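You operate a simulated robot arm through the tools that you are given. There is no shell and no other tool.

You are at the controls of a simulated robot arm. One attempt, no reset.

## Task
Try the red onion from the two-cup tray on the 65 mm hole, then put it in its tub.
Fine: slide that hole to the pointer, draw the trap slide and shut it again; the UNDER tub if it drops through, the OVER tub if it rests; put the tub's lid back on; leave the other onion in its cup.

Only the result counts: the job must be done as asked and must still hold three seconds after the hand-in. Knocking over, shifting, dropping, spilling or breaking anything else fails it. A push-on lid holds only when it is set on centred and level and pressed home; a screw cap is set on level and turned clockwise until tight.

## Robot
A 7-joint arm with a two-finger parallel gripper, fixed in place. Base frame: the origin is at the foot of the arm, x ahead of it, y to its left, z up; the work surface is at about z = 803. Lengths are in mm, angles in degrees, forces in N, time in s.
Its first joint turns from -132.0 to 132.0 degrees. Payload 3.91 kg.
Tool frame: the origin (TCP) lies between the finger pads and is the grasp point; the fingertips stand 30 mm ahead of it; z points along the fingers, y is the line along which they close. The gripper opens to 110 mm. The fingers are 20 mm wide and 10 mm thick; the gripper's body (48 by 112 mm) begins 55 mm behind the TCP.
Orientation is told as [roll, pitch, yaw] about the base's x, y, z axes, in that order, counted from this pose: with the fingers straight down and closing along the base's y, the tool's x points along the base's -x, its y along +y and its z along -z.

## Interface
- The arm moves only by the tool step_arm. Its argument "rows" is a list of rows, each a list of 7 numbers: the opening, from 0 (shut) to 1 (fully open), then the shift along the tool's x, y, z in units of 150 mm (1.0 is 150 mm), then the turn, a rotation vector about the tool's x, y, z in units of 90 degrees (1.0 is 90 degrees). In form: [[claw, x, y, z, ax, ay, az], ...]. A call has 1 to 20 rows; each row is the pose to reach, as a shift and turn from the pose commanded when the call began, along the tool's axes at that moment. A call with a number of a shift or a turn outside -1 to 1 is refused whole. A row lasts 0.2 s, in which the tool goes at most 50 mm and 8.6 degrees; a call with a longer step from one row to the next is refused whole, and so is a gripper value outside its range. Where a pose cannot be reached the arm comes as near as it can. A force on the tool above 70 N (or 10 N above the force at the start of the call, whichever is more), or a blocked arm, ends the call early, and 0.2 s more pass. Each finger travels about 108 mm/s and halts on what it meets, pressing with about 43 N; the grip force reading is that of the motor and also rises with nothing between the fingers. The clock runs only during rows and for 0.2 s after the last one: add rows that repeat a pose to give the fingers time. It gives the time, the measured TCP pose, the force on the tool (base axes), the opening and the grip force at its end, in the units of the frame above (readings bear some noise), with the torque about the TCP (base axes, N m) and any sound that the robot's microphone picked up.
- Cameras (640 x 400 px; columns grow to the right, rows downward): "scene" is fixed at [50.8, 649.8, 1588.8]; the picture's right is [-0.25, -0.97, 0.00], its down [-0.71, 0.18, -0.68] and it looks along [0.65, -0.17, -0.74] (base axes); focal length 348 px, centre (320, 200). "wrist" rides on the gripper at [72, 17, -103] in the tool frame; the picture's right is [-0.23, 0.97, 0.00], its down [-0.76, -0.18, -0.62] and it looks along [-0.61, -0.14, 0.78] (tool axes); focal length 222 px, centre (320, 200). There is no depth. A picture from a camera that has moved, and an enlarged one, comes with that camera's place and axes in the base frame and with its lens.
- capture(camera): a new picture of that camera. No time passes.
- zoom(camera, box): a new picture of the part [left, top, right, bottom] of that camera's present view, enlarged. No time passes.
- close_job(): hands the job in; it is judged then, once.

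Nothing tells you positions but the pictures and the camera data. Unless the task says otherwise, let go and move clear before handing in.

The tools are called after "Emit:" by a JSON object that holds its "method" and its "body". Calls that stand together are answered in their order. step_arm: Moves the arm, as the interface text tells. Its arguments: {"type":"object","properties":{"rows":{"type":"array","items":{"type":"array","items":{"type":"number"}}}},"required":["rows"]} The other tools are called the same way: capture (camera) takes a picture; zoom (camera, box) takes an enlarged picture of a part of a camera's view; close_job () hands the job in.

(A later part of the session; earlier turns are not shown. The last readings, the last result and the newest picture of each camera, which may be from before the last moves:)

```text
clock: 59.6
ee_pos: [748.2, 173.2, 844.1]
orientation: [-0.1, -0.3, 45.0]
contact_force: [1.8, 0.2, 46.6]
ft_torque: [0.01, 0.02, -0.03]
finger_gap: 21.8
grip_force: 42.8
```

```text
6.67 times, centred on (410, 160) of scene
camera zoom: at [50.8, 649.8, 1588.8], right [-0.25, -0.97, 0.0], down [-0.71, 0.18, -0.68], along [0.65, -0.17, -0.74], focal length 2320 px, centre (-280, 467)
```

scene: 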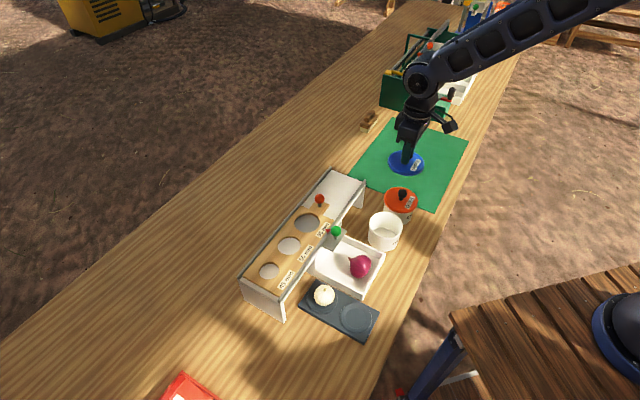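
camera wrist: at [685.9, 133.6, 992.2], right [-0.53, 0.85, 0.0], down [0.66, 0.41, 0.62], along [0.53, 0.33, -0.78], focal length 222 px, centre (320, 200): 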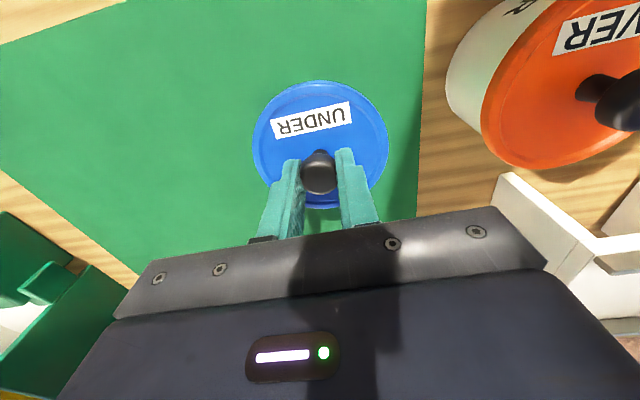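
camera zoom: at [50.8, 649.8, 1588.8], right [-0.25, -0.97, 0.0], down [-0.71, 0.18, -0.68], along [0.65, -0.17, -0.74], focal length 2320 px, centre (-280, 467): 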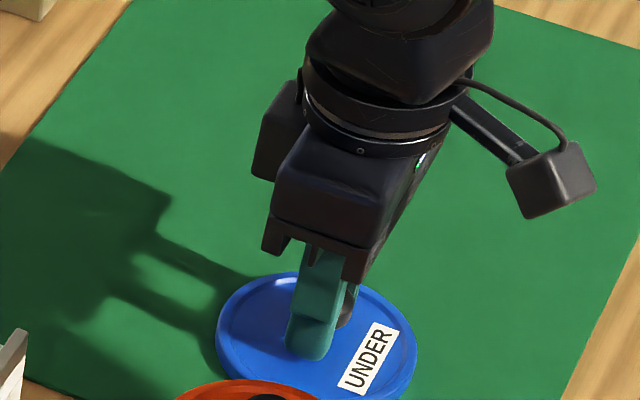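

The lid rests on the mat (contact at about TCP z 847). I'll ease off and release it.

Emit:
{"method": "step_arm", "body": {"rows": [[0.1, 0, 0, -0.015, 0, 0, 0], [0.1, 0, 0, -0.028, 0, 0, 0], [0.1, 0, 0, -0.028, 0, 0, 0]]}}

Emit:
{"method": "step_arm", "body": {"rows": [[0.2, 0, 0, 0, 0, 0, 0], [0.25, 0, 0, 0, 0, 0, 0], [0.35, 0, 0, 0, 0, 0, 0], [0.5, 0, 0, 0, 0, 0, 0], [0.55, 0, 0, 0, 0, 0, 0]]}}

Emit:
{"method": "zoom", "body": {"camera": "wrist", "box": [200, 70, 440, 220]}}

```text
clock: 60.4
ee_pos: [747.5, 173.5, 847.0]
orientation: [0.0, 0.1, 44.9]
contact_force: [0.0, 0.1, -0.9]
ft_torque: [-0.04, 0.01, 0.02]
finger_gap: 21.5
grip_force: 43.0
```

```text
clock: 61.6
ee_pos: [749.1, 174.1, 847.6]
orientation: [0.0, -0.1, 45.0]
contact_force: [0.6, -0.4, -0.3]
ft_torque: [-0.02, 0.01, 0.01]
finger_gap: 60.7
grip_force: 0.0
```

```text
2.67 times, centred on (320, 145) of wrist
camera zoom: at [686.6, 133.7, 951.8], right [-0.53, 0.85, 0.0], down [0.66, 0.41, 0.62], along [0.53, 0.33, -0.78], focal length 592 px, centre (320, 347)
```

zoom: 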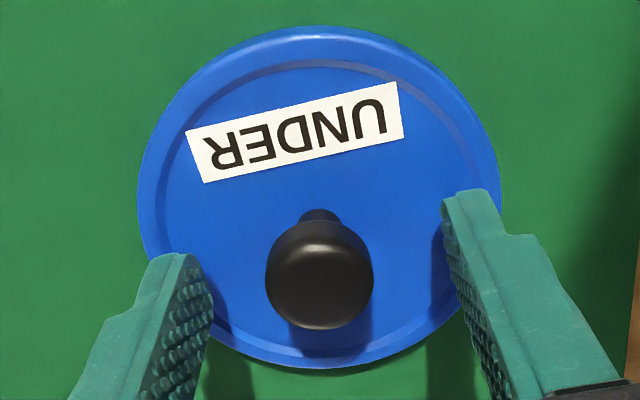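

Lid released flat on the mat. Next: rise and go back over the catch tray for the onion, near (477, 436).

Emit:
{"method": "step_arm", "body": {"rows": [[0.55, 0, 0, -0.1, 0, 0, 0], [0.55, 0, 0, -0.35, 0, 0, 0], [0.6, 0, 0, -0.65, 0, 0, 0], [0.7, 0, 0, -1.0, 0, 0, 0], [0.7, 0.01, 0.3, -1.0, 0, 0, 0], [0.7, 0.02, 0.6, -1.0, 0, 0, 0], [0.7, 0.02, 0.9, -1.0, 0, 0, 0]]}}

Emit:
{"method": "step_arm", "body": {"rows": [[0.7, 0.005, 0.3, -0.2, 0, 0, 0], [0.7, 0.01, 0.6, -0.3, 0, 0, 0], [0.7, 0.01, 0.9, -0.3, 0, 0, 0], [0.7, 0.01, 0.9, -0.3, 0, 0, 0]]}}

Emit:
{"method": "capture", "body": {"camera": "wrist"}}

Emit:
{"method": "zoom", "body": {"camera": "scene", "box": [330, 130, 450, 310]}}

```text
refused: row 4 steps farther than a row can; nothing moved
```

```text
refused: row 1 steps farther than a row can; nothing moved
```

```text
taken
camera wrist: at [686.6, 133.7, 951.8], right [-0.53, 0.85, 0.0], down [0.66, 0.41, 0.62], along [0.53, 0.33, -0.78], focal length 222 px, centre (320, 200)
```

wrist: 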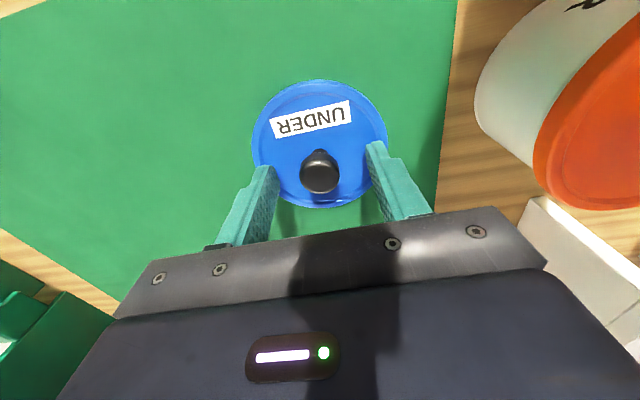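

```text
2.22 times, centred on (390, 220) of scene
camera zoom: at [50.8, 649.8, 1588.8], right [-0.25, -0.97, 0.0], down [-0.71, 0.18, -0.68], along [0.65, -0.17, -0.74], focal length 773 px, centre (164, 156)
```

zoom: 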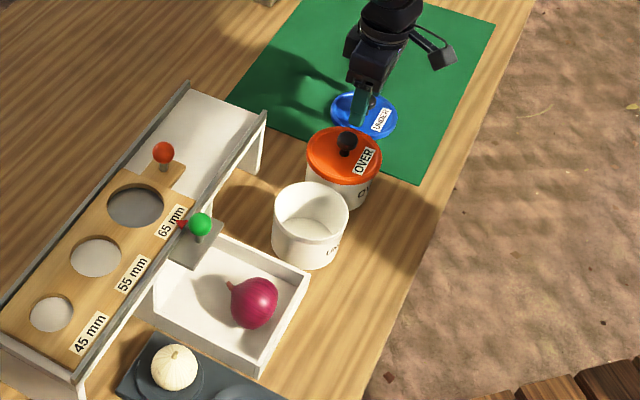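

Emit:
{"method": "step_arm", "body": {"rows": [[0.55, 0, 0, -0.1, 0, 0, 0], [0.55, 0, 0, -0.35, 0, 0, 0], [0.6, 0, 0, -0.65, 0, 0, 0], [0.7, 0, 0, -0.95, 0, 0, 0], [0.7, 0, 0.1, -1.0, 0, 0, 0], [0.7, 0.01, 0.4, -1.0, 0, 0, 0], [0.7, 0.02, 0.7, -1.0, 0, 0, 0], [0.7, 0.02, 0.9, -1.0, 0, 0, 0]]}}

Emit:
{"method": "step_arm", "body": {"rows": [[0.7, 0.005, 0.3, -0.05, 0, 0, 0], [0.7, 0.01, 0.6, -0.1, 0, 0, 0], [0.7, 0.01, 0.9, -0.1, 0, 0, 0], [0.7, 0.01, 0.9, -0.1, 0, 0, 0]]}}

Emit:
{"method": "capture", "body": {"camera": "wrist"}}

Emit:
{"method": "zoom", "body": {"camera": "wrist", "box": [260, 0, 560, 190]}}

```text
clock: 63.4
ee_pos: [649.9, 266.2, 1000.4]
orientation: [-0.1, 0.0, 44.9]
contact_force: [1.2, -0.4, -0.2]
ft_torque: [0.01, 0.03, 0.04]
finger_gap: 77.0
grip_force: 0.0
```

```text
clock: 64.4
ee_pos: [553.0, 361.5, 1016.7]
orientation: [0.0, 0.0, 45.0]
contact_force: [0.2, 0.0, 0.2]
ft_torque: [0.01, -0.01, 0.02]
finger_gap: 76.9
grip_force: 0.1
```

```text
taken
camera wrist: at [492.4, 321.8, 1120.7], right [-0.53, 0.85, 0.0], down [0.66, 0.41, 0.62], along [0.53, 0.33, -0.78], focal length 222 px, centre (320, 200)
```

wrist: 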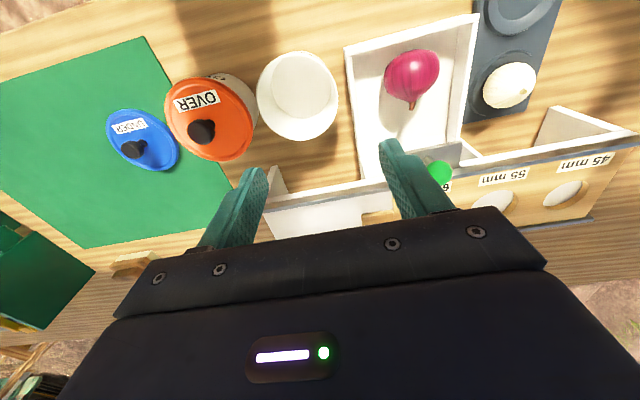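

```text
2.11 times, centred on (410, 95) of wrist
camera zoom: at [492.4, 321.8, 1120.7], right [-0.53, 0.85, 0.0], down [0.66, 0.41, 0.62], along [0.53, 0.33, -0.78], focal length 468 px, centre (130, 421)
```

zoom: 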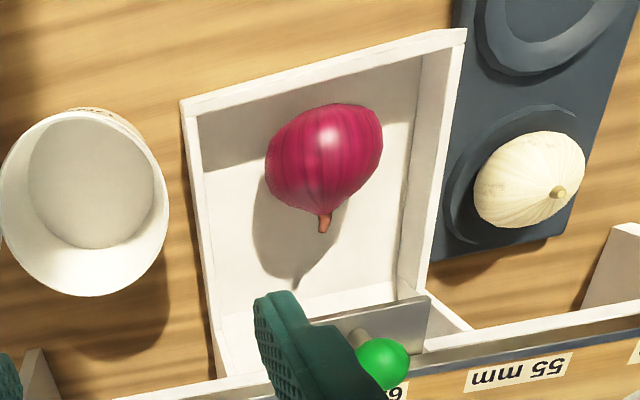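

Emit:
{"method": "step_arm", "body": {"rows": [[0.7, 0.004, 0.24, 0, 0, 0, 0], [0.7, 0.009, 0.48, 0, 0, 0, 0], [0.7, 0.013, 0.717, 0, 0, 0, 0], [0.7, 0.013, 0.717, 0.28, 0, 0, 0], [0.7, 0.013, 0.717, 0.57, 0, 0, 0], [0.7, 0.013, 0.717, 0.57, 0, 0, 0]]}}

Emit:
{"method": "capture", "body": {"camera": "wrist"}}

Emit:
{"method": "zoom", "body": {"camera": "wrist", "box": [200, 30, 440, 210]}}

```text
clock: 65.8
ee_pos: [477.7, 436.6, 926.6]
orientation: [0.0, 0.0, 45.1]
contact_force: [0.3, 0.1, 0.3]
ft_torque: [-0.04, -0.03, 0.03]
finger_gap: 76.8
grip_force: 0.1
```

```text
taken
camera wrist: at [415.2, 396.3, 1030.5], right [-0.53, 0.85, 0.0], down [0.66, 0.41, 0.62], along [0.53, 0.33, -0.78], focal length 222 px, centre (320, 200)
```

wrist: 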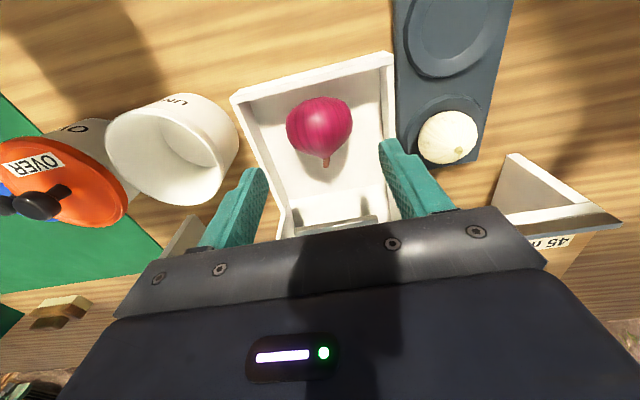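

```text
2.22 times, centred on (320, 120) of wrist
camera zoom: at [415.2, 396.3, 1030.5], right [-0.53, 0.85, 0.0], down [0.66, 0.41, 0.62], along [0.53, 0.33, -0.78], focal length 494 px, centre (320, 378)
```

zoom: 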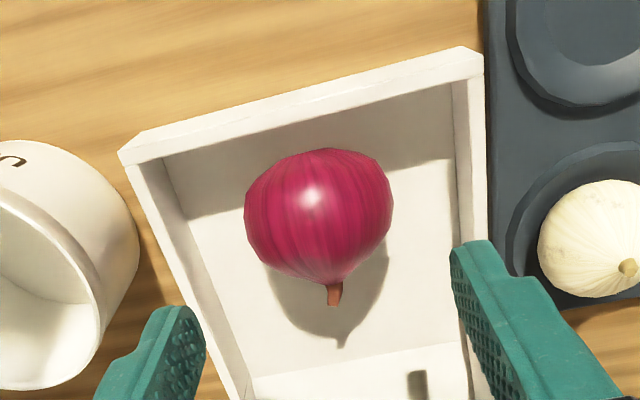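

Emit:
{"method": "step_arm", "body": {"rows": [[0.7, 0.01, 0, 0.15, 0, 0, 0], [0.7, 0.015, 0, 0.3, 0, 0, 0], [0.7, 0.015, 0, 0.42, 0, 0, 0], [0.7, 0.015, 0, 0.5, 0, 0, 0], [0.7, 0.015, 0, 0.5, 0, 0, 0]]}}

Emit:
{"method": "zoom", "body": {"camera": "wrist", "box": [200, 70, 440, 220]}}

Emit:
{"method": "zoom", "body": {"camera": "scene", "box": [310, 220, 410, 300]}}

```text
clock: 67.0
ee_pos: [476.4, 434.2, 852.1]
orientation: [0.1, 0.0, 45.0]
contact_force: [-0.1, -0.6, -0.1]
ft_torque: [0.01, 0.0, 0.02]
finger_gap: 77.1
grip_force: 0.1
```

```text
2.67 times, centred on (320, 145) of wrist
camera zoom: at [414.2, 394.3, 955.0], right [-0.53, 0.85, 0.0], down [0.66, 0.41, 0.62], along [0.53, 0.33, -0.78], focal length 592 px, centre (320, 347)
```

zoom: 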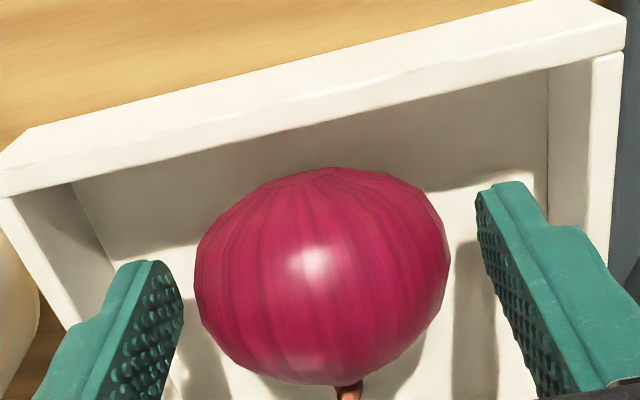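

```text
5.00 times, centred on (360, 260) of scene
camera zoom: at [50.8, 649.8, 1588.8], right [-0.25, -0.97, 0.0], down [-0.71, 0.18, -0.68], along [0.65, -0.17, -0.74], focal length 1740 px, centre (120, -100)
```

zoom: 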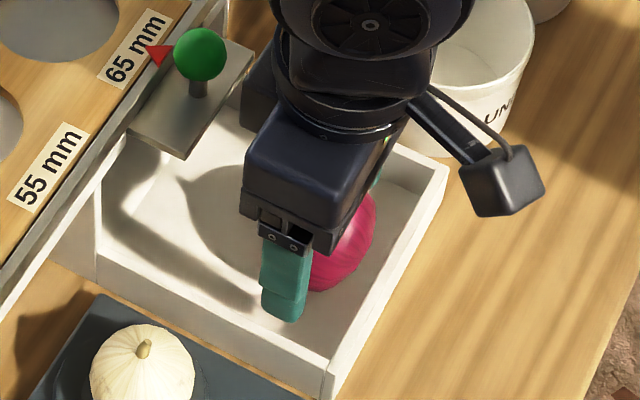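

Emit:
{"method": "step_arm", "body": {"rows": [[0.7, 0, 0, 0.02, 0, 0, 0], [0.6, 0, 0, 0.02, 0, 0, 0], [0.5, 0, 0, 0.02, 0, 0, 0], [0.4, 0, 0, 0.02, 0, 0, 0], [0.4, 0, 0, 0.02, 0, 0, 0]]}}

Emit:
{"method": "step_arm", "body": {"rows": [[0.4, 0, 0, -0.01, 0, 0, 0], [0.4, 0, 0, -0.03, 0, 0, 0], [0.4, 0, 0, -0.06, 0, 0, 0], [0.4, 0, 0, -0.1, 0, 0, 0]]}}

Emit:
{"method": "zoom", "body": {"camera": "wrist", "box": [200, 70, 440, 220]}}

```text
clock: 68.2
ee_pos: [476.4, 434.3, 847.9]
orientation: [0.0, 0.0, 45.0]
contact_force: [0.5, 0.2, 0.1]
ft_torque: [0.02, -0.02, 0.01]
finger_gap: 60.4
grip_force: 43.7
```

```text
clock: 69.2
ee_pos: [476.0, 434.7, 864.7]
orientation: [0.0, 0.1, 45.0]
contact_force: [-0.4, -0.6, -1.0]
ft_torque: [0.0, 0.02, 0.0]
finger_gap: 60.6
grip_force: 43.4
```

```text
2.67 times, centred on (320, 145) of wrist
camera zoom: at [413.6, 395.0, 968.3], right [-0.53, 0.85, 0.0], down [0.66, 0.41, 0.62], along [0.53, 0.33, -0.78], focal length 592 px, centre (320, 347)
```

zoom: 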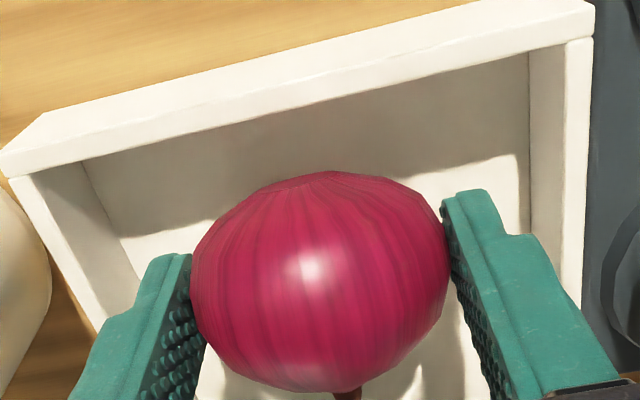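

The onion is held. Raising and moving over the open UNDER tub.

Emit:
{"method": "step_arm", "body": {"rows": [[0.4, 0, 0, -0.1, 0, 0, 0], [0.4, 0, 0, -0.25, 0, 0, 0], [0.4, 0, 0, -0.42, 0, 0, 0], [0.4, 0, 0, -0.6, 0, 0, 0], [0.4, 0, 0, -0.7, 0, 0, 0], [0.4, 0.01, -0.15, -0.7, 0, 0, 0], [0.4, 0.02, -0.33, -0.7, 0, 0, 0], [0.4, 0.04, -0.51, -0.7, 0, 0, 0], [0.4, 0.05, -0.69, -0.7, 0, 0, 0], [0.4, 0.06, -0.866, -0.7, 0, 0, 0], [0.4, 0.06, -0.866, -0.7, 0, 0, 0]]}}

Emit:
{"method": "capture", "body": {"camera": "wrist"}}

Emit:
{"method": "zoom", "body": {"camera": "scene", "box": [340, 170, 430, 260]}}

```text
clock: 71.6
ee_pos: [561.9, 336.8, 968.0]
orientation: [0.1, 0.0, 45.0]
contact_force: [-0.3, 0.1, -1.1]
ft_torque: [-0.03, 0.0, -0.01]
finger_gap: 60.5
grip_force: 42.7
```

```text
taken
camera wrist: at [498.9, 296.1, 1072.4], right [-0.53, 0.85, 0.0], down [0.66, 0.41, 0.62], along [0.53, 0.33, -0.78], focal length 222 px, centre (320, 200)
```

wrist: 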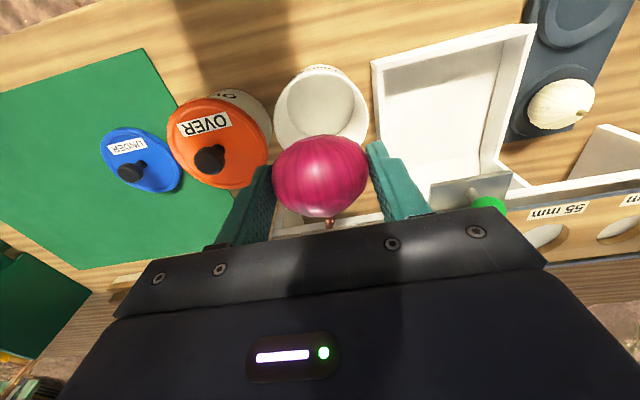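

```text
4.44 times, centred on (385, 215) of scene
camera zoom: at [50.8, 649.8, 1588.8], right [-0.25, -0.97, 0.0], down [-0.71, 0.18, -0.68], along [0.65, -0.17, -0.74], focal length 1547 px, centre (31, 133)
```

zoom: 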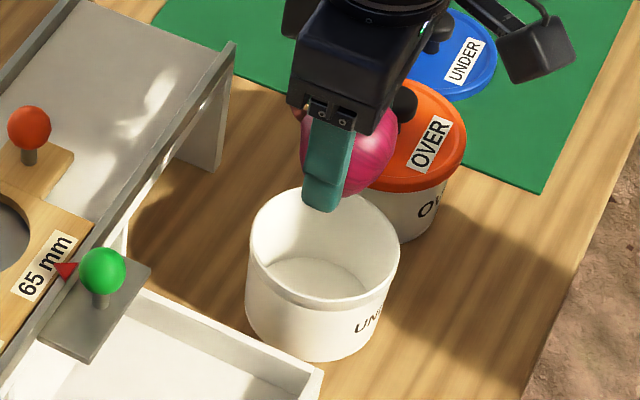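

Emit:
{"method": "zoom", "body": {"camera": "wrist", "box": [220, 40, 440, 230]}}

```text
2.11 times, centred on (330, 135) of wrist
camera zoom: at [498.9, 296.1, 1072.4], right [-0.53, 0.85, 0.0], down [0.66, 0.41, 0.62], along [0.53, 0.33, -0.78], focal length 468 px, centre (299, 337)
```

zoom: 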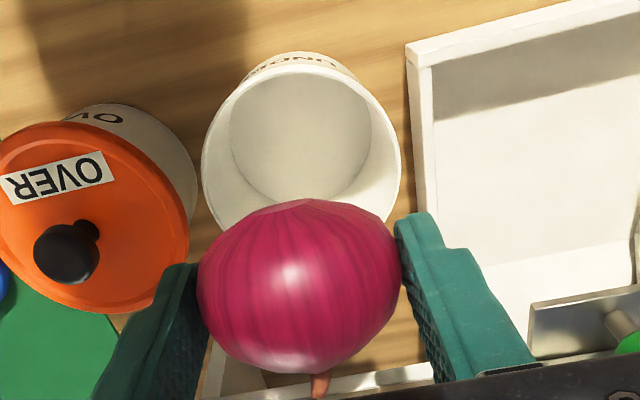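

The tub's inside is too tight for the fingers, so I'll lower until the fingertips are just above the rim and release there.

Emit:
{"method": "step_arm", "body": {"rows": [[0.4, 0, 0.005, 0.1, 0, 0, 0], [0.4, 0, 0.008, 0.22, 0, 0, 0], [0.4, 0, 0.008, 0.33, 0, 0, 0], [0.4, 0, 0.008, 0.4, 0, 0, 0], [0.4, 0, 0.008, 0.4, 0, 0, 0]]}}

Emit:
{"method": "zoom", "body": {"camera": "wrist", "box": [220, 40, 440, 230]}}

Emit:
{"method": "zoom", "body": {"camera": "scene", "box": [350, 190, 410, 250]}}

```text
clock: 72.8
ee_pos: [558.4, 338.1, 908.7]
orientation: [0.1, 0.0, 45.0]
contact_force: [-0.9, 0.0, -1.5]
ft_torque: [0.02, -0.04, 0.01]
finger_gap: 60.5
grip_force: 43.2
```

```text
2.11 times, centred on (330, 135) of wrist
camera zoom: at [497.0, 297.7, 1013.2], right [-0.53, 0.85, 0.0], down [0.66, 0.41, 0.62], along [0.53, 0.33, -0.78], focal length 468 px, centre (299, 337)
```

zoom: 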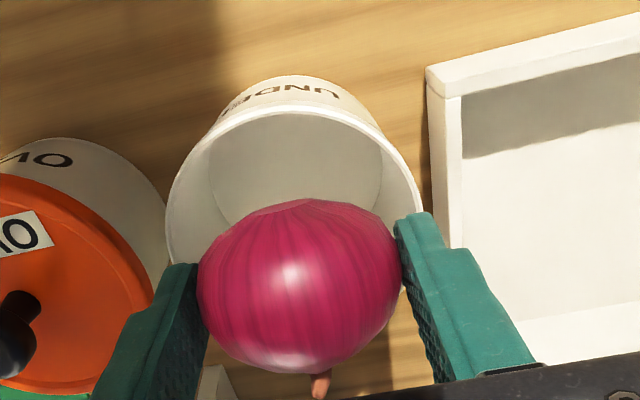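

```text
6.67 times, centred on (380, 220) of scene
camera zoom: at [50.8, 649.8, 1588.8], right [-0.25, -0.97, 0.0], down [-0.71, 0.18, -0.68], along [0.65, -0.17, -0.74], focal length 2320 px, centre (-80, 67)
```

zoom: 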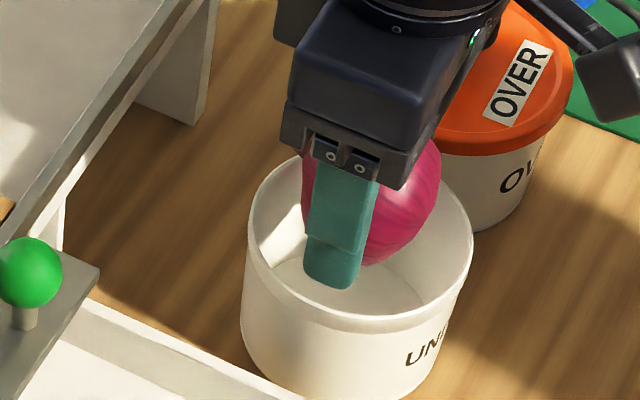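

Emit:
{"method": "step_arm", "body": {"rows": [[0.4, 0, -0.004, 0.03, 0, 0, 0], [0.4, 0, -0.004, 0.053, 0, 0, 0], [0.4, 0, -0.004, 0.053, 0, 0, 0]]}}

Emit:
{"method": "zoom", "body": {"camera": "scene", "box": [350, 190, 410, 250]}}

Emit:
{"method": "zoom", "body": {"camera": "wrist", "box": [220, 40, 440, 230]}}

```text
clock: 73.6
ee_pos: [559.8, 337.3, 902.0]
orientation: [0.0, 0.0, 44.9]
contact_force: [-0.8, 0.7, -1.2]
ft_torque: [0.02, 0.02, 0.01]
finger_gap: 60.4
grip_force: 42.9
```

```text
6.67 times, centred on (380, 220) of scene
camera zoom: at [50.8, 649.8, 1588.8], right [-0.25, -0.97, 0.0], down [-0.71, 0.18, -0.68], along [0.65, -0.17, -0.74], focal length 2320 px, centre (-80, 67)
```

zoom: 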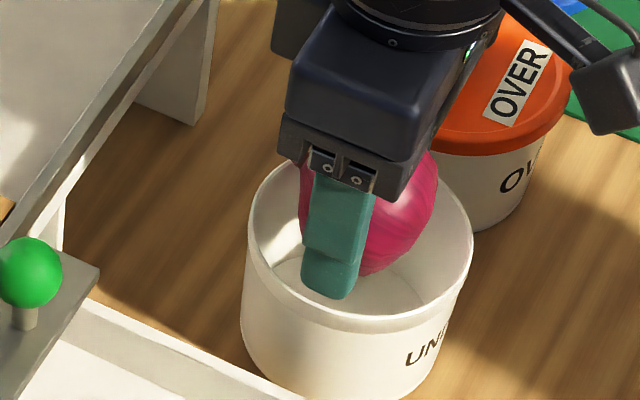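

```text
2.11 times, centred on (330, 135) of wrist
camera zoom: at [498.1, 297.3, 1005.4], right [-0.53, 0.85, 0.0], down [0.66, 0.41, 0.62], along [0.53, 0.33, -0.78], focal length 468 px, centre (299, 337)
```

zoom: 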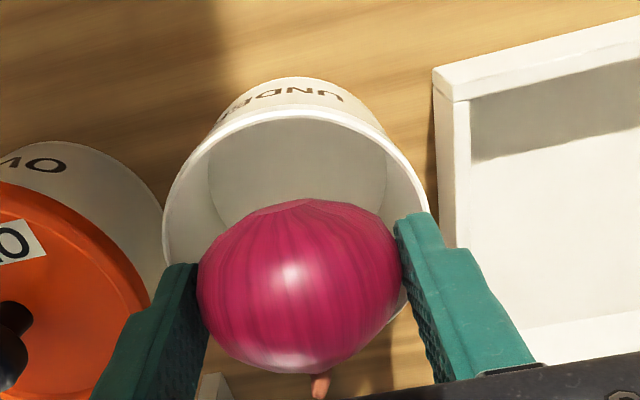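

Emit:
{"method": "step_arm", "body": {"rows": [[0.52, 0, 0, 0, 0, 0, 0], [0.62, 0, 0, 0, 0, 0, 0], [0.66, 0, 0, 0, 0, 0, 0], [0.66, 0, 0, 0, 0, 0, 0]]}}

Emit:
{"method": "zoom", "body": {"camera": "wrist", "box": [220, 40, 440, 230]}}

Emit:
{"method": "zoom", "body": {"camera": "scene", "box": [350, 190, 410, 250]}}

```text
clock: 74.6
ee_pos: [560.2, 337.3, 901.8]
orientation: [0.0, 0.0, 45.0]
contact_force: [0.6, -0.6, 0.4]
ft_torque: [-0.02, -0.02, 0.0]
finger_gap: 72.8
grip_force: 0.1
```

```text
2.11 times, centred on (330, 135) of wrist
camera zoom: at [498.0, 297.3, 1005.5], right [-0.53, 0.85, 0.0], down [0.66, 0.41, 0.62], along [0.53, 0.33, -0.78], focal length 468 px, centre (299, 337)
```

zoom: 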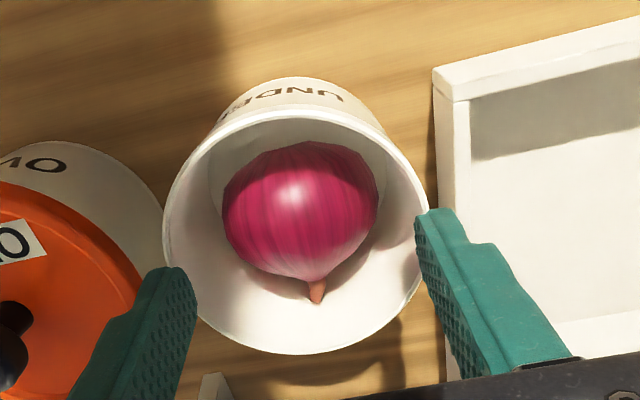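

```text
6.67 times, centred on (380, 220) of scene
camera zoom: at [50.8, 649.8, 1588.8], right [-0.25, -0.97, 0.0], down [-0.71, 0.18, -0.68], along [0.65, -0.17, -0.74], focal length 2320 px, centre (-80, 67)
```

zoom: 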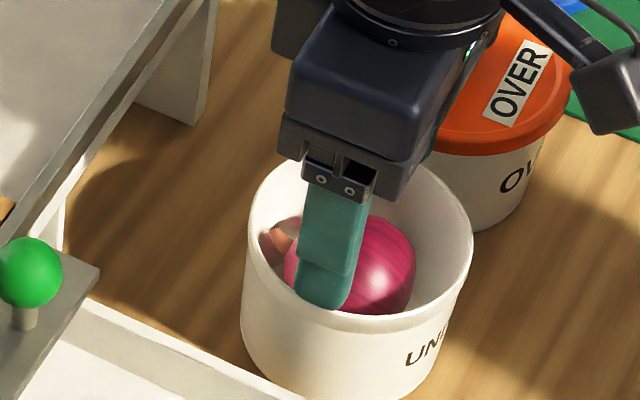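

The onion is in the UNDER tub and the tub hasn't moved. Now back to the lid on the mat, retracing the commanded offsets exactly.

Emit:
{"method": "step_arm", "body": {"rows": [[0.66, 0, 0, -0.1, 0, 0, 0], [0.66, 0, 0, -0.35, 0, 0, 0], [0.6, 0, 0, -0.65, 0, 0, 0], [0.55, -0.02, -0.3, -0.65, 0, 0, 0], [0.55, -0.04, -0.6, -0.65, 0, 0, 0], [0.55, -0.06, -0.855, -0.65, 0, 0, 0]]}}

Emit:
{"method": "step_arm", "body": {"rows": [[0.55, -0.02, -0.27, 0, 0, 0, 0], [0.55, -0.04, -0.54, 0, 0, 0, 0], [0.55, -0.058, -0.8, 0, 0, 0, 0], [0.55, -0.058, -0.8, 0.3, 0, 0, 0], [0.55, -0.058, -0.8, 0.55, 0, 0, 0], [0.55, -0.058, -0.8, 0.55, 0, 0, 0]]}}

Emit:
{"method": "capture", "body": {"camera": "wrist"}}

Emit:
{"method": "capture", "body": {"camera": "scene"}}

```text
clock: 76.0
ee_pos: [656.5, 253.4, 999.9]
orientation: [-0.1, 0.0, 45.1]
contact_force: [-0.1, 0.6, -0.4]
ft_torque: [-0.05, -0.03, -0.01]
finger_gap: 60.5
grip_force: 0.2
```

```text
clock: 77.4
ee_pos: [748.0, 175.7, 919.3]
orientation: [0.1, 0.0, 45.0]
contact_force: [-0.4, -0.1, -0.8]
ft_torque: [0.01, -0.02, -0.03]
finger_gap: 60.6
grip_force: 0.1
```

```text
taken
camera wrist: at [685.6, 134.6, 1022.5], right [-0.53, 0.85, 0.0], down [0.66, 0.41, 0.62], along [0.53, 0.33, -0.78], focal length 222 px, centre (320, 200)
```

wrist: 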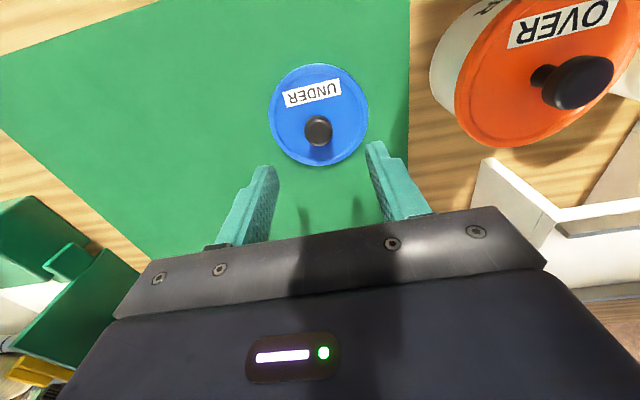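

```text
taken
```

scene: 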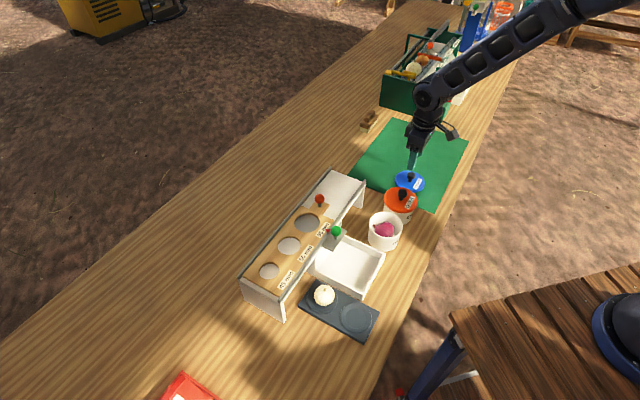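

Emit:
{"method": "step_arm", "body": {"rows": [[0.55, 0, 0, 0.15, 0, 0, 0], [0.55, 0, 0, 0.3, 0, 0, 0], [0.55, 0, 0, 0.4, 0, 0, 0], [0.55, 0, 0, 0.457, 0, 0, 0], [0.55, 0, 0, 0.457, 0, 0, 0]]}}

Emit:
{"method": "zoom", "body": {"camera": "wrist", "box": [200, 70, 440, 220]}}

```text
clock: 78.6
ee_pos: [749.0, 173.9, 849.7]
orientation: [-0.1, 0.0, 45.0]
contact_force: [0.3, 0.4, -0.8]
ft_torque: [-0.01, -0.01, 0.01]
finger_gap: 60.6
grip_force: 0.2
```

```text
2.67 times, centred on (320, 145) of wrist
camera zoom: at [686.9, 134.3, 952.6], right [-0.53, 0.85, 0.0], down [0.66, 0.41, 0.62], along [0.53, 0.33, -0.78], focal length 592 px, centre (320, 347)
```

zoom: 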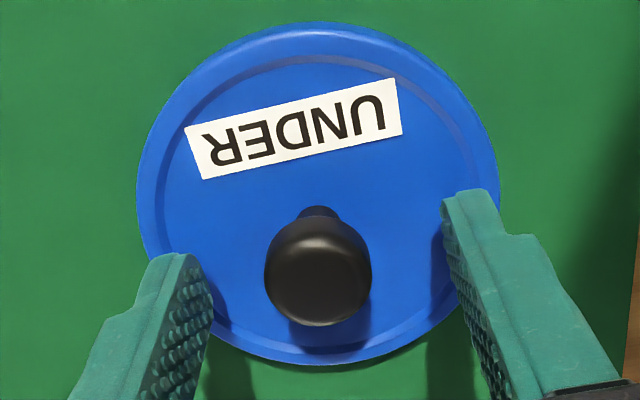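

Emit:
{"method": "step_arm", "body": {"rows": [[0.4, 0, 0, 0, 0, 0, 0], [0.25, 0, 0, 0, 0, 0, 0], [0.1, 0, 0, 0, 0, 0, 0], [0.1, 0, 0, 0, 0, 0, 0], [0.1, 0, 0, 0, 0, 0, 0]]}}

Emit:
{"method": "zoom", "body": {"camera": "wrist", "box": [200, 70, 440, 220]}}

```text
clock: 79.8
ee_pos: [748.7, 174.5, 849.7]
orientation: [-0.1, 0.0, 45.0]
contact_force: [0.2, 0.4, 0.3]
ft_torque: [-0.01, -0.03, 0.01]
finger_gap: 21.4
grip_force: 42.5
```

```text
2.67 times, centred on (320, 145) of wrist
camera zoom: at [686.9, 134.2, 952.7], right [-0.53, 0.85, 0.0], down [0.66, 0.41, 0.62], along [0.53, 0.33, -0.78], focal length 592 px, centre (320, 347)
```

zoom: 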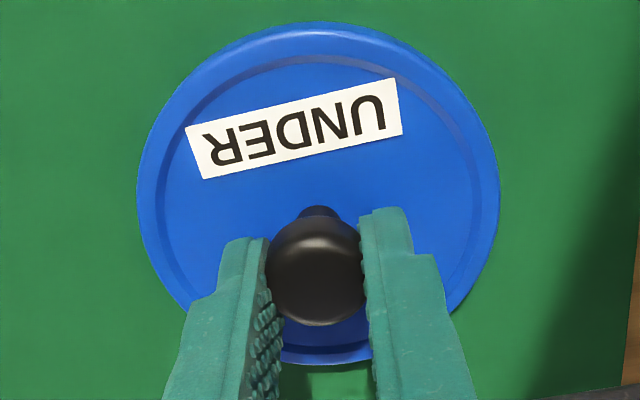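

Same grip as before. Lifting the lid and carrying it back over the tub.

Emit:
{"method": "step_arm", "body": {"rows": [[0.1, 0, 0, -0.05, 0, 0, 0], [0.1, 0, 0, -0.25, 0, 0, 0], [0.1, 0, 0, -0.5, 0, 0, 0], [0.1, 0, 0, -0.75, 0, 0, 0], [0.1, 0.01, 0.1, -0.85, 0, 0, 0], [0.1, 0.02, 0.3, -0.85, 0, 0, 0], [0.1, 0.04, 0.55, -0.85, 0, 0, 0], [0.1, 0.056, 0.8, -0.85, 0, 0, 0], [0.1, 0.056, 0.8, -0.85, 0, 0, 0]]}}

Emit:
{"method": "step_arm", "body": {"rows": [[0.1, 0.01, 0.2, 0, 0, 0, 0], [0.1, 0.03, 0.45, 0, 0, 0, 0], [0.1, 0.05, 0.7, 0, 0, 0, 0], [0.1, 0.056, 0.845, 0, 0, 0, 0], [0.1, 0.056, 0.845, 0.1, 0, 0, 0], [0.1, 0.056, 0.845, 0.3, 0, 0, 0], [0.1, 0.056, 0.845, 0.3, 0, 0, 0]]}}

Emit:
{"method": "capture", "body": {"camera": "wrist"}}

Emit:
{"method": "zoom", "body": {"camera": "scene", "box": [350, 180, 420, 250]}}

```text
clock: 81.8
ee_pos: [657.2, 253.5, 974.0]
orientation: [0.0, 0.0, 45.1]
contact_force: [-0.5, 0.2, -0.7]
ft_torque: [0.03, 0.0, -0.02]
finger_gap: 21.7
grip_force: 43.0
```

```text
clock: 83.4
ee_pos: [563.0, 337.9, 929.1]
orientation: [0.1, -0.1, 45.0]
contact_force: [0.1, -0.6, -0.2]
ft_torque: [0.01, 0.0, 0.0]
finger_gap: 21.5
grip_force: 43.0
```

```text
taken
camera wrist: at [501.5, 298.6, 1033.9], right [-0.53, 0.85, 0.0], down [0.66, 0.41, 0.62], along [0.53, 0.33, -0.78], focal length 222 px, centre (320, 200)
```

wrist: 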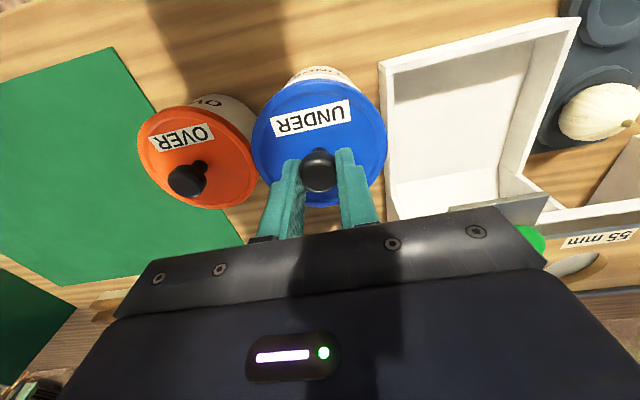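

```text
5.71 times, centred on (385, 215) of scene
camera zoom: at [50.8, 649.8, 1588.8], right [-0.25, -0.97, 0.0], down [-0.71, 0.18, -0.68], along [0.65, -0.17, -0.74], focal length 1989 px, centre (-51, 114)
```

zoom: 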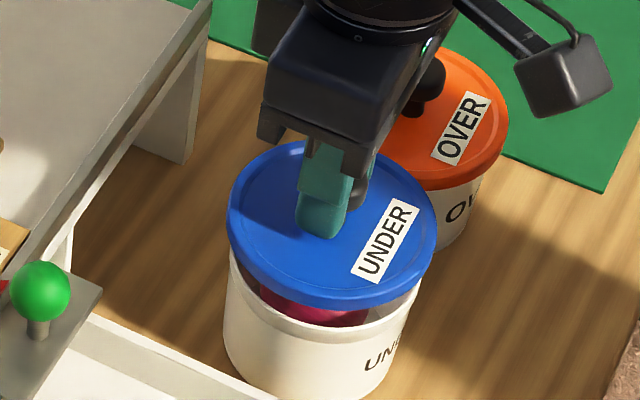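

Emit:
{"method": "step_arm", "body": {"rows": [[0.1, 0, 0, 0.04, 0, 0, 0], [0.1, 0, 0, 0.08, 0, 0, 0], [0.1, 0, 0, 0.11, 0, 0, 0], [0.1, 0, 0, 0.13, 0, 0, 0], [0.1, 0, 0, 0.13, 0, 0, 0]]}}

Emit:
{"method": "zoom", "body": {"camera": "wrist", "box": [200, 70, 440, 220]}}

Emit:
{"method": "zoom", "body": {"camera": "scene", "box": [350, 190, 410, 250]}}

```text
clock: 84.6
ee_pos: [561.5, 338.2, 910.8]
orientation: [0.1, 0.1, 45.0]
contact_force: [0.1, 0.8, -0.2]
ft_torque: [-0.04, 0.0, -0.01]
finger_gap: 21.6
grip_force: 42.8
```

```text
2.67 times, centred on (320, 145) of wrist
camera zoom: at [500.0, 297.3, 1014.8], right [-0.53, 0.85, 0.0], down [0.66, 0.41, 0.62], along [0.53, 0.33, -0.78], focal length 592 px, centre (320, 347)
```

zoom: 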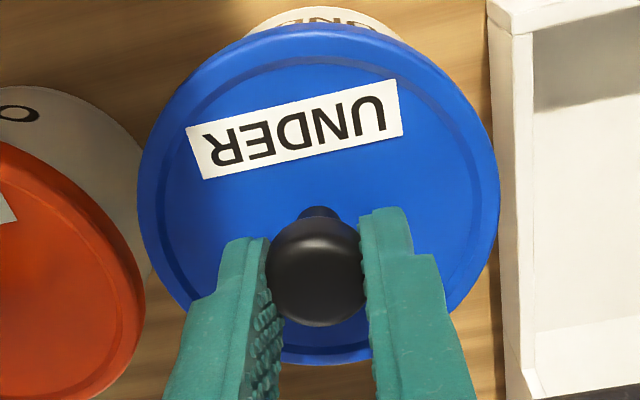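

```text
6.67 times, centred on (380, 220) of scene
camera zoom: at [50.8, 649.8, 1588.8], right [-0.25, -0.97, 0.0], down [-0.71, 0.18, -0.68], along [0.65, -0.17, -0.74], focal length 2320 px, centre (-80, 67)
```

zoom: 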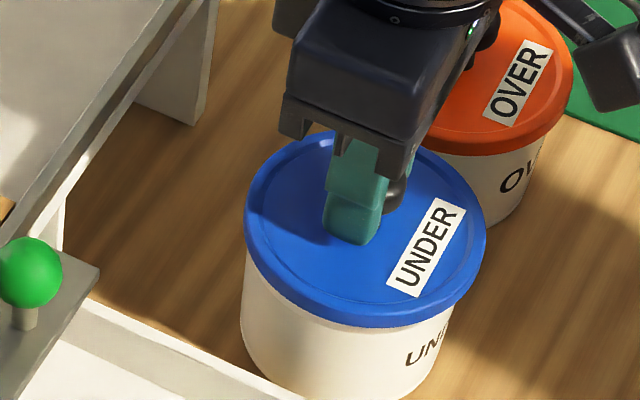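

Lid is just above the rim, level and centred. Lowering in small steps.

Emit:
{"method": "step_arm", "body": {"rows": [[0.1, 0, 0, 0.01, 0, 0, 0], [0.1, 0, 0, 0.02, 0, 0, 0], [0.1, 0, 0, 0.02, 0, 0, 0]]}}

Emit:
{"method": "step_arm", "body": {"rows": [[0.1, 0, 0, 0.01, 0, 0, 0], [0.1, 0, 0, 0.01, 0, 0, 0]]}}

Emit:
{"method": "zoom", "body": {"camera": "scene", "box": [350, 190, 410, 250]}}

```text
clock: 85.4
ee_pos: [560.6, 337.1, 907.1]
orientation: [0.0, 0.0, 45.0]
contact_force: [-0.4, 0.3, -0.6]
ft_torque: [0.03, 0.05, 0.0]
finger_gap: 21.5
grip_force: 42.8
```

```text
clock: 86.0
ee_pos: [562.7, 336.8, 907.4]
orientation: [0.0, 0.0, 45.0]
contact_force: [-0.2, -0.8, 1.9]
ft_torque: [0.05, -0.07, 0.02]
finger_gap: 21.6
grip_force: 42.8
```

```text
6.67 times, centred on (380, 220) of scene
camera zoom: at [50.8, 649.8, 1588.8], right [-0.25, -0.97, 0.0], down [-0.71, 0.18, -0.68], along [0.65, -0.17, -0.74], focal length 2320 px, centre (-80, 67)
```

zoom: 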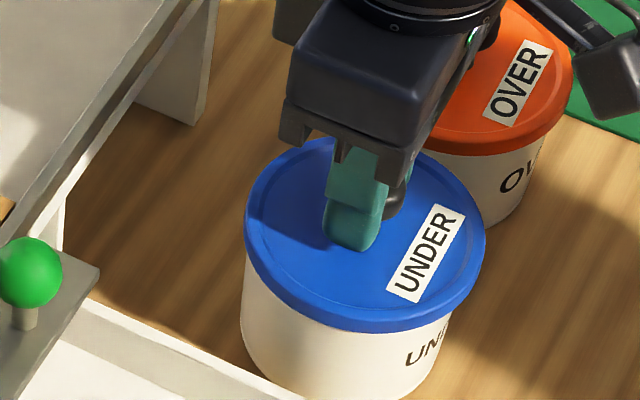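

Emit:
{"method": "step_arm", "body": {"rows": [[0.1, 0, 0, 0.007, 0, 0, 0], [0.1, 0, 0, 0.014, 0, 0, 0], [0.1, 0, 0, 0.014, 0, 0, 0]]}}

Emit:
{"method": "step_arm", "body": {"rows": [[0.1, 0, 0, 0.007, 0, 0, 0], [0.1, 0, 0, 0.014, 0, 0, 0], [0.1, 0, 0, 0.014, 0, 0, 0]]}}

Emit:
{"method": "zoom", "body": {"camera": "wrist", "box": [200, 70, 440, 220]}}

Emit:
{"method": "zoom", "body": {"camera": "scene", "box": [350, 190, 410, 250]}}

```text
clock: 86.8
ee_pos: [562.2, 337.5, 905.4]
orientation: [0.0, -0.2, 45.0]
contact_force: [-1.3, -2.9, 46.3]
ft_torque: [-0.06, 0.08, 0.01]
finger_gap: 21.5
grip_force: 42.8
```

```text
clock: 87.6
ee_pos: [561.2, 336.8, 903.6]
orientation: [-0.1, -0.1, 44.9]
contact_force: [5.8, 3.8, 44.1]
ft_torque: [0.09, -0.12, 0.02]
finger_gap: 21.6
grip_force: 43.1
```

```text
2.67 times, centred on (320, 145) of wrist
camera zoom: at [500.0, 296.6, 1006.8], right [-0.53, 0.85, 0.0], down [0.66, 0.41, 0.62], along [0.53, 0.33, -0.78], focal length 592 px, centre (320, 347)
```

zoom: 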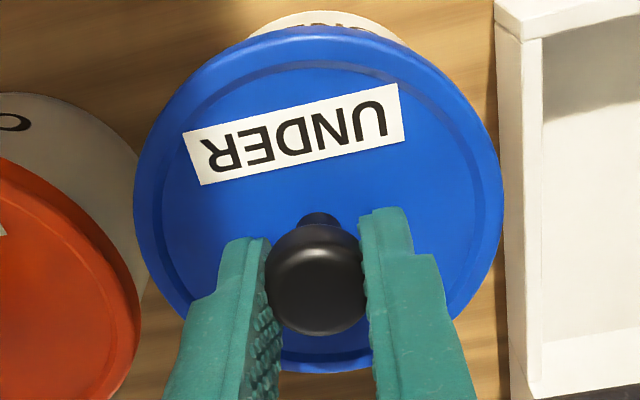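

```text
6.67 times, centred on (380, 220) of scene
camera zoom: at [50.8, 649.8, 1588.8], right [-0.25, -0.97, 0.0], down [-0.71, 0.18, -0.68], along [0.65, -0.17, -0.74], focal length 2320 px, centre (-80, 67)
```

zoom: 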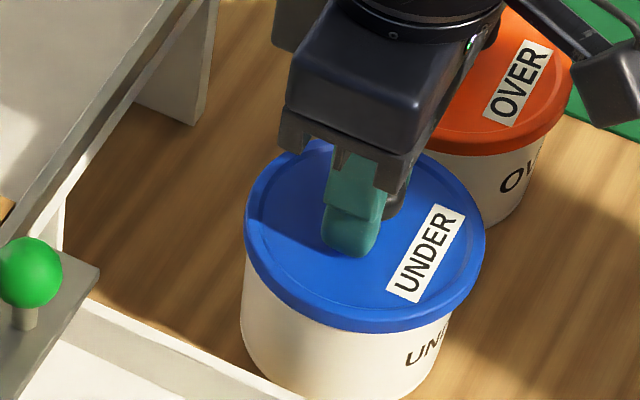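

The grip slides on the knob at about 45 N and I've heard no snap, so I'll let go and press down on top of the knob with closed fingers.

Emit:
{"method": "step_arm", "body": {"rows": [[0.1, 0, 0, -0.01, 0, 0, 0], [0.25, 0, 0, -0.01, 0, 0, 0], [0.45, 0, 0, -0.01, 0, 0, 0], [0.5, 0, 0, -0.01, 0, 0, 0], [0.5, 0, 0, -0.2, 0, 0, 0], [0.4, 0, 0, -0.4, 0, 0, 0], [0.2, 0, 0, -0.45, 0, 0, 0], [0, 0, 0, -0.45, 0, 0, 0], [0, 0, 0, -0.45, 0, 0, 0]]}}

Emit:
{"method": "capture", "body": {"camera": "wrist"}}

Emit:
{"method": "zoom", "body": {"camera": "scene", "box": [350, 190, 410, 250]}}

```text
clock: 89.6
ee_pos: [563.3, 336.3, 968.6]
orientation: [0.0, 0.0, 45.0]
contact_force: [-0.2, 0.1, 0.0]
ft_torque: [0.01, 0.01, -0.01]
finger_gap: 0.0
grip_force: 37.4
heard: snap
```

```text
taken
camera wrist: at [501.2, 296.7, 1074.3], right [-0.53, 0.85, 0.0], down [0.66, 0.41, 0.62], along [0.53, 0.33, -0.78], focal length 222 px, centre (320, 200)
```

wrist: 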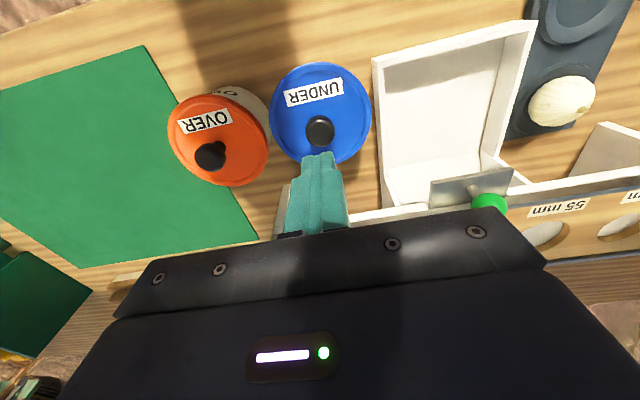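

```text
6.67 times, centred on (380, 220) of scene
camera zoom: at [50.8, 649.8, 1588.8], right [-0.25, -0.97, 0.0], down [-0.71, 0.18, -0.68], along [0.65, -0.17, -0.74], focal length 2320 px, centre (-80, 67)
```

zoom: 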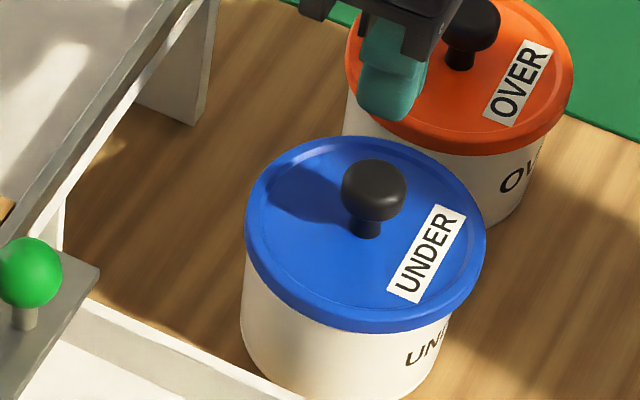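

A snap sounded during release, and it's ambiguous. I'll press the knob from above with the closed fingers to be sure the lid is home.

Emit:
{"method": "step_arm", "body": {"rows": [[0, 0.005, 0, 0.1, 0, 0, 0], [0, 0.007, 0, 0.2, 0, 0, 0], [0, 0.007, 0, 0.2, 0, 0, 0]]}}

Emit:
{"method": "zoom", "body": {"camera": "wrist", "box": [200, 70, 440, 220]}}

Emit:
{"method": "zoom", "body": {"camera": "scene", "box": [350, 190, 410, 250]}}

```text
clock: 90.4
ee_pos: [561.1, 335.9, 939.0]
orientation: [0.0, -0.1, 45.0]
contact_force: [0.5, 0.4, -1.3]
ft_torque: [-0.01, 0.0, -0.02]
finger_gap: 0.0
grip_force: 38.1
```

```text
2.67 times, centred on (320, 145) of wrist
camera zoom: at [498.9, 296.7, 1044.0], right [-0.53, 0.85, 0.0], down [0.66, 0.41, 0.62], along [0.53, 0.33, -0.78], focal length 592 px, centre (320, 347)
```

zoom: 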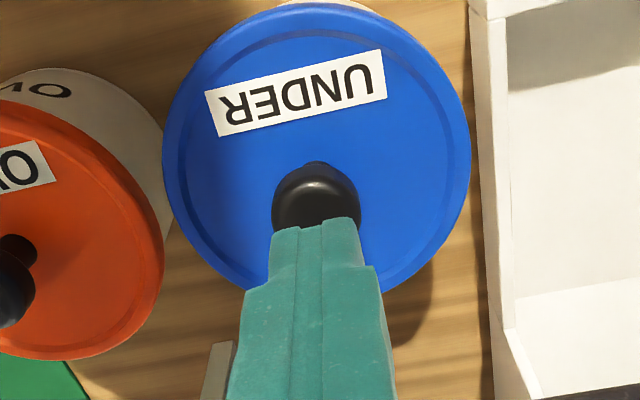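

```text
6.67 times, centred on (380, 220) of scene
camera zoom: at [50.8, 649.8, 1588.8], right [-0.25, -0.97, 0.0], down [-0.71, 0.18, -0.68], along [0.65, -0.17, -0.74], focal length 2320 px, centre (-80, 67)
```

zoom: 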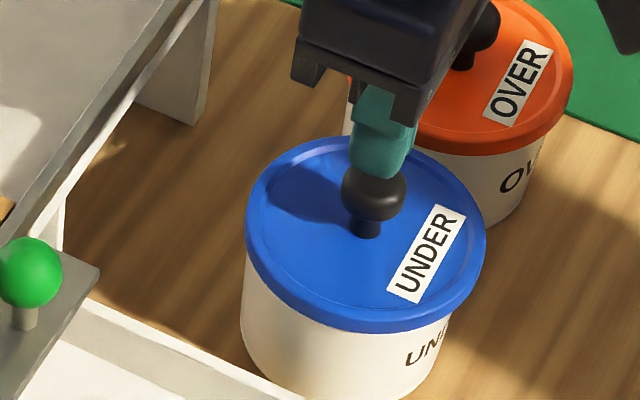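

Emit:
{"method": "step_arm", "body": {"rows": [[0, 0.008, -0.004, 0.013, 0, 0, 0], [0, 0.008, -0.004, 0.026, 0, 0, 0], [0, 0.008, -0.004, 0.026, 0, 0, 0]]}}

Emit:
{"method": "step_arm", "body": {"rows": [[0, 0, 0, 0.007, 0, 0, 0], [0, 0, 0, 0.014, 0, 0, 0], [0, 0, 0, 0.014, 0, 0, 0]]}}

```text
clock: 91.2
ee_pos: [562.0, 334.3, 936.1]
orientation: [0.1, -0.1, 45.0]
contact_force: [-0.7, -0.4, -0.2]
ft_torque: [-0.01, -0.02, 0.01]
finger_gap: 0.0
grip_force: 38.0
```

```text
clock: 92.0
ee_pos: [560.0, 334.9, 934.5]
orientation: [0.0, 0.0, 45.0]
contact_force: [0.1, -0.1, 0.0]
ft_torque: [-0.01, -0.02, 0.02]
finger_gap: 0.0
grip_force: 38.0
```

Emit:
{"method": "step_arm", "body": {"rows": [[0, 0, 0, 0.01, 0, 0, 0], [0, 0, 0, 0.02, 0, 0, 0], [0, 0, 0, 0.02, 0, 0, 0]]}}

Emit:
{"method": "step_arm", "body": {"rows": [[0, 0, 0, 0.007, 0, 0, 0], [0, 0, 0, 0.014, 0, 0, 0], [0, 0, 0, 0.014, 0, 0, 0]]}}

```text
clock: 92.8
ee_pos: [560.4, 334.4, 930.4]
orientation: [0.0, 0.1, 45.0]
contact_force: [0.4, -0.3, 0.2]
ft_torque: [0.0, -0.01, 0.0]
finger_gap: 0.0
grip_force: 36.9
```

```text
clock: 93.6
ee_pos: [561.3, 335.4, 928.5]
orientation: [0.0, 0.0, 45.0]
contact_force: [0.2, 0.1, 0.2]
ft_torque: [-0.01, -0.02, 0.01]
finger_gap: 0.1
grip_force: 37.5
```

Emit:
{"method": "step_arm", "body": {"rows": [[0, 0, 0, 0.007, 0, 0, 0], [0, 0, 0, 0.014, 0, 0, 0], [0, 0, 0, 0.014, 0, 0, 0]]}}

Emit:
{"method": "step_arm", "body": {"rows": [[0, 0, 0, 0.007, 0, 0, 0], [0, 0, 0, 0.014, 0, 0, 0], [0, 0, 0, 0.014, 0, 0, 0]]}}

Emit:
{"method": "zoom", "body": {"camera": "scene", "box": [350, 190, 410, 250]}}

```text
clock: 94.4
ee_pos: [561.0, 333.9, 927.6]
orientation: [-0.1, -0.2, 44.9]
contact_force: [-1.5, -3.6, 38.0]
ft_torque: [-0.15, 0.06, 0.01]
finger_gap: 0.2
grip_force: 37.8
```

```text
clock: 95.0
ee_pos: [561.4, 335.1, 927.2]
orientation: [-0.2, -0.1, 45.0]
contact_force: [-8.7, -10.3, 25.1]
ft_torque: [-0.33, 0.33, 0.04]
finger_gap: 0.1
grip_force: 37.6
stopped in row 2: the force on the tool passed its limit at 74 N (the readings are from after the stop); the commanded pose is now the measured one
```

```text
6.67 times, centred on (380, 220) of scene
camera zoom: at [50.8, 649.8, 1588.8], right [-0.25, -0.97, 0.0], down [-0.71, 0.18, -0.68], along [0.65, -0.17, -0.74], focal length 2320 px, centre (-80, 67)
```

zoom: 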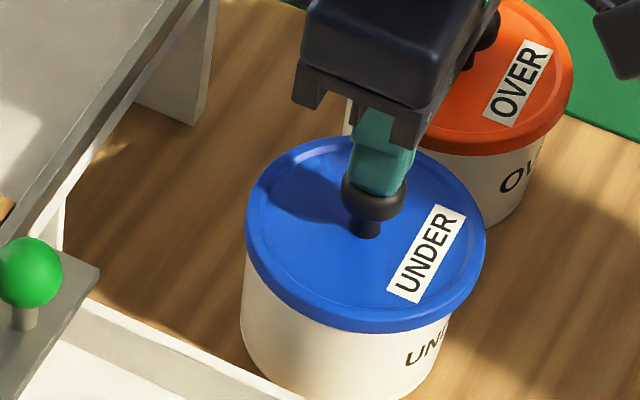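

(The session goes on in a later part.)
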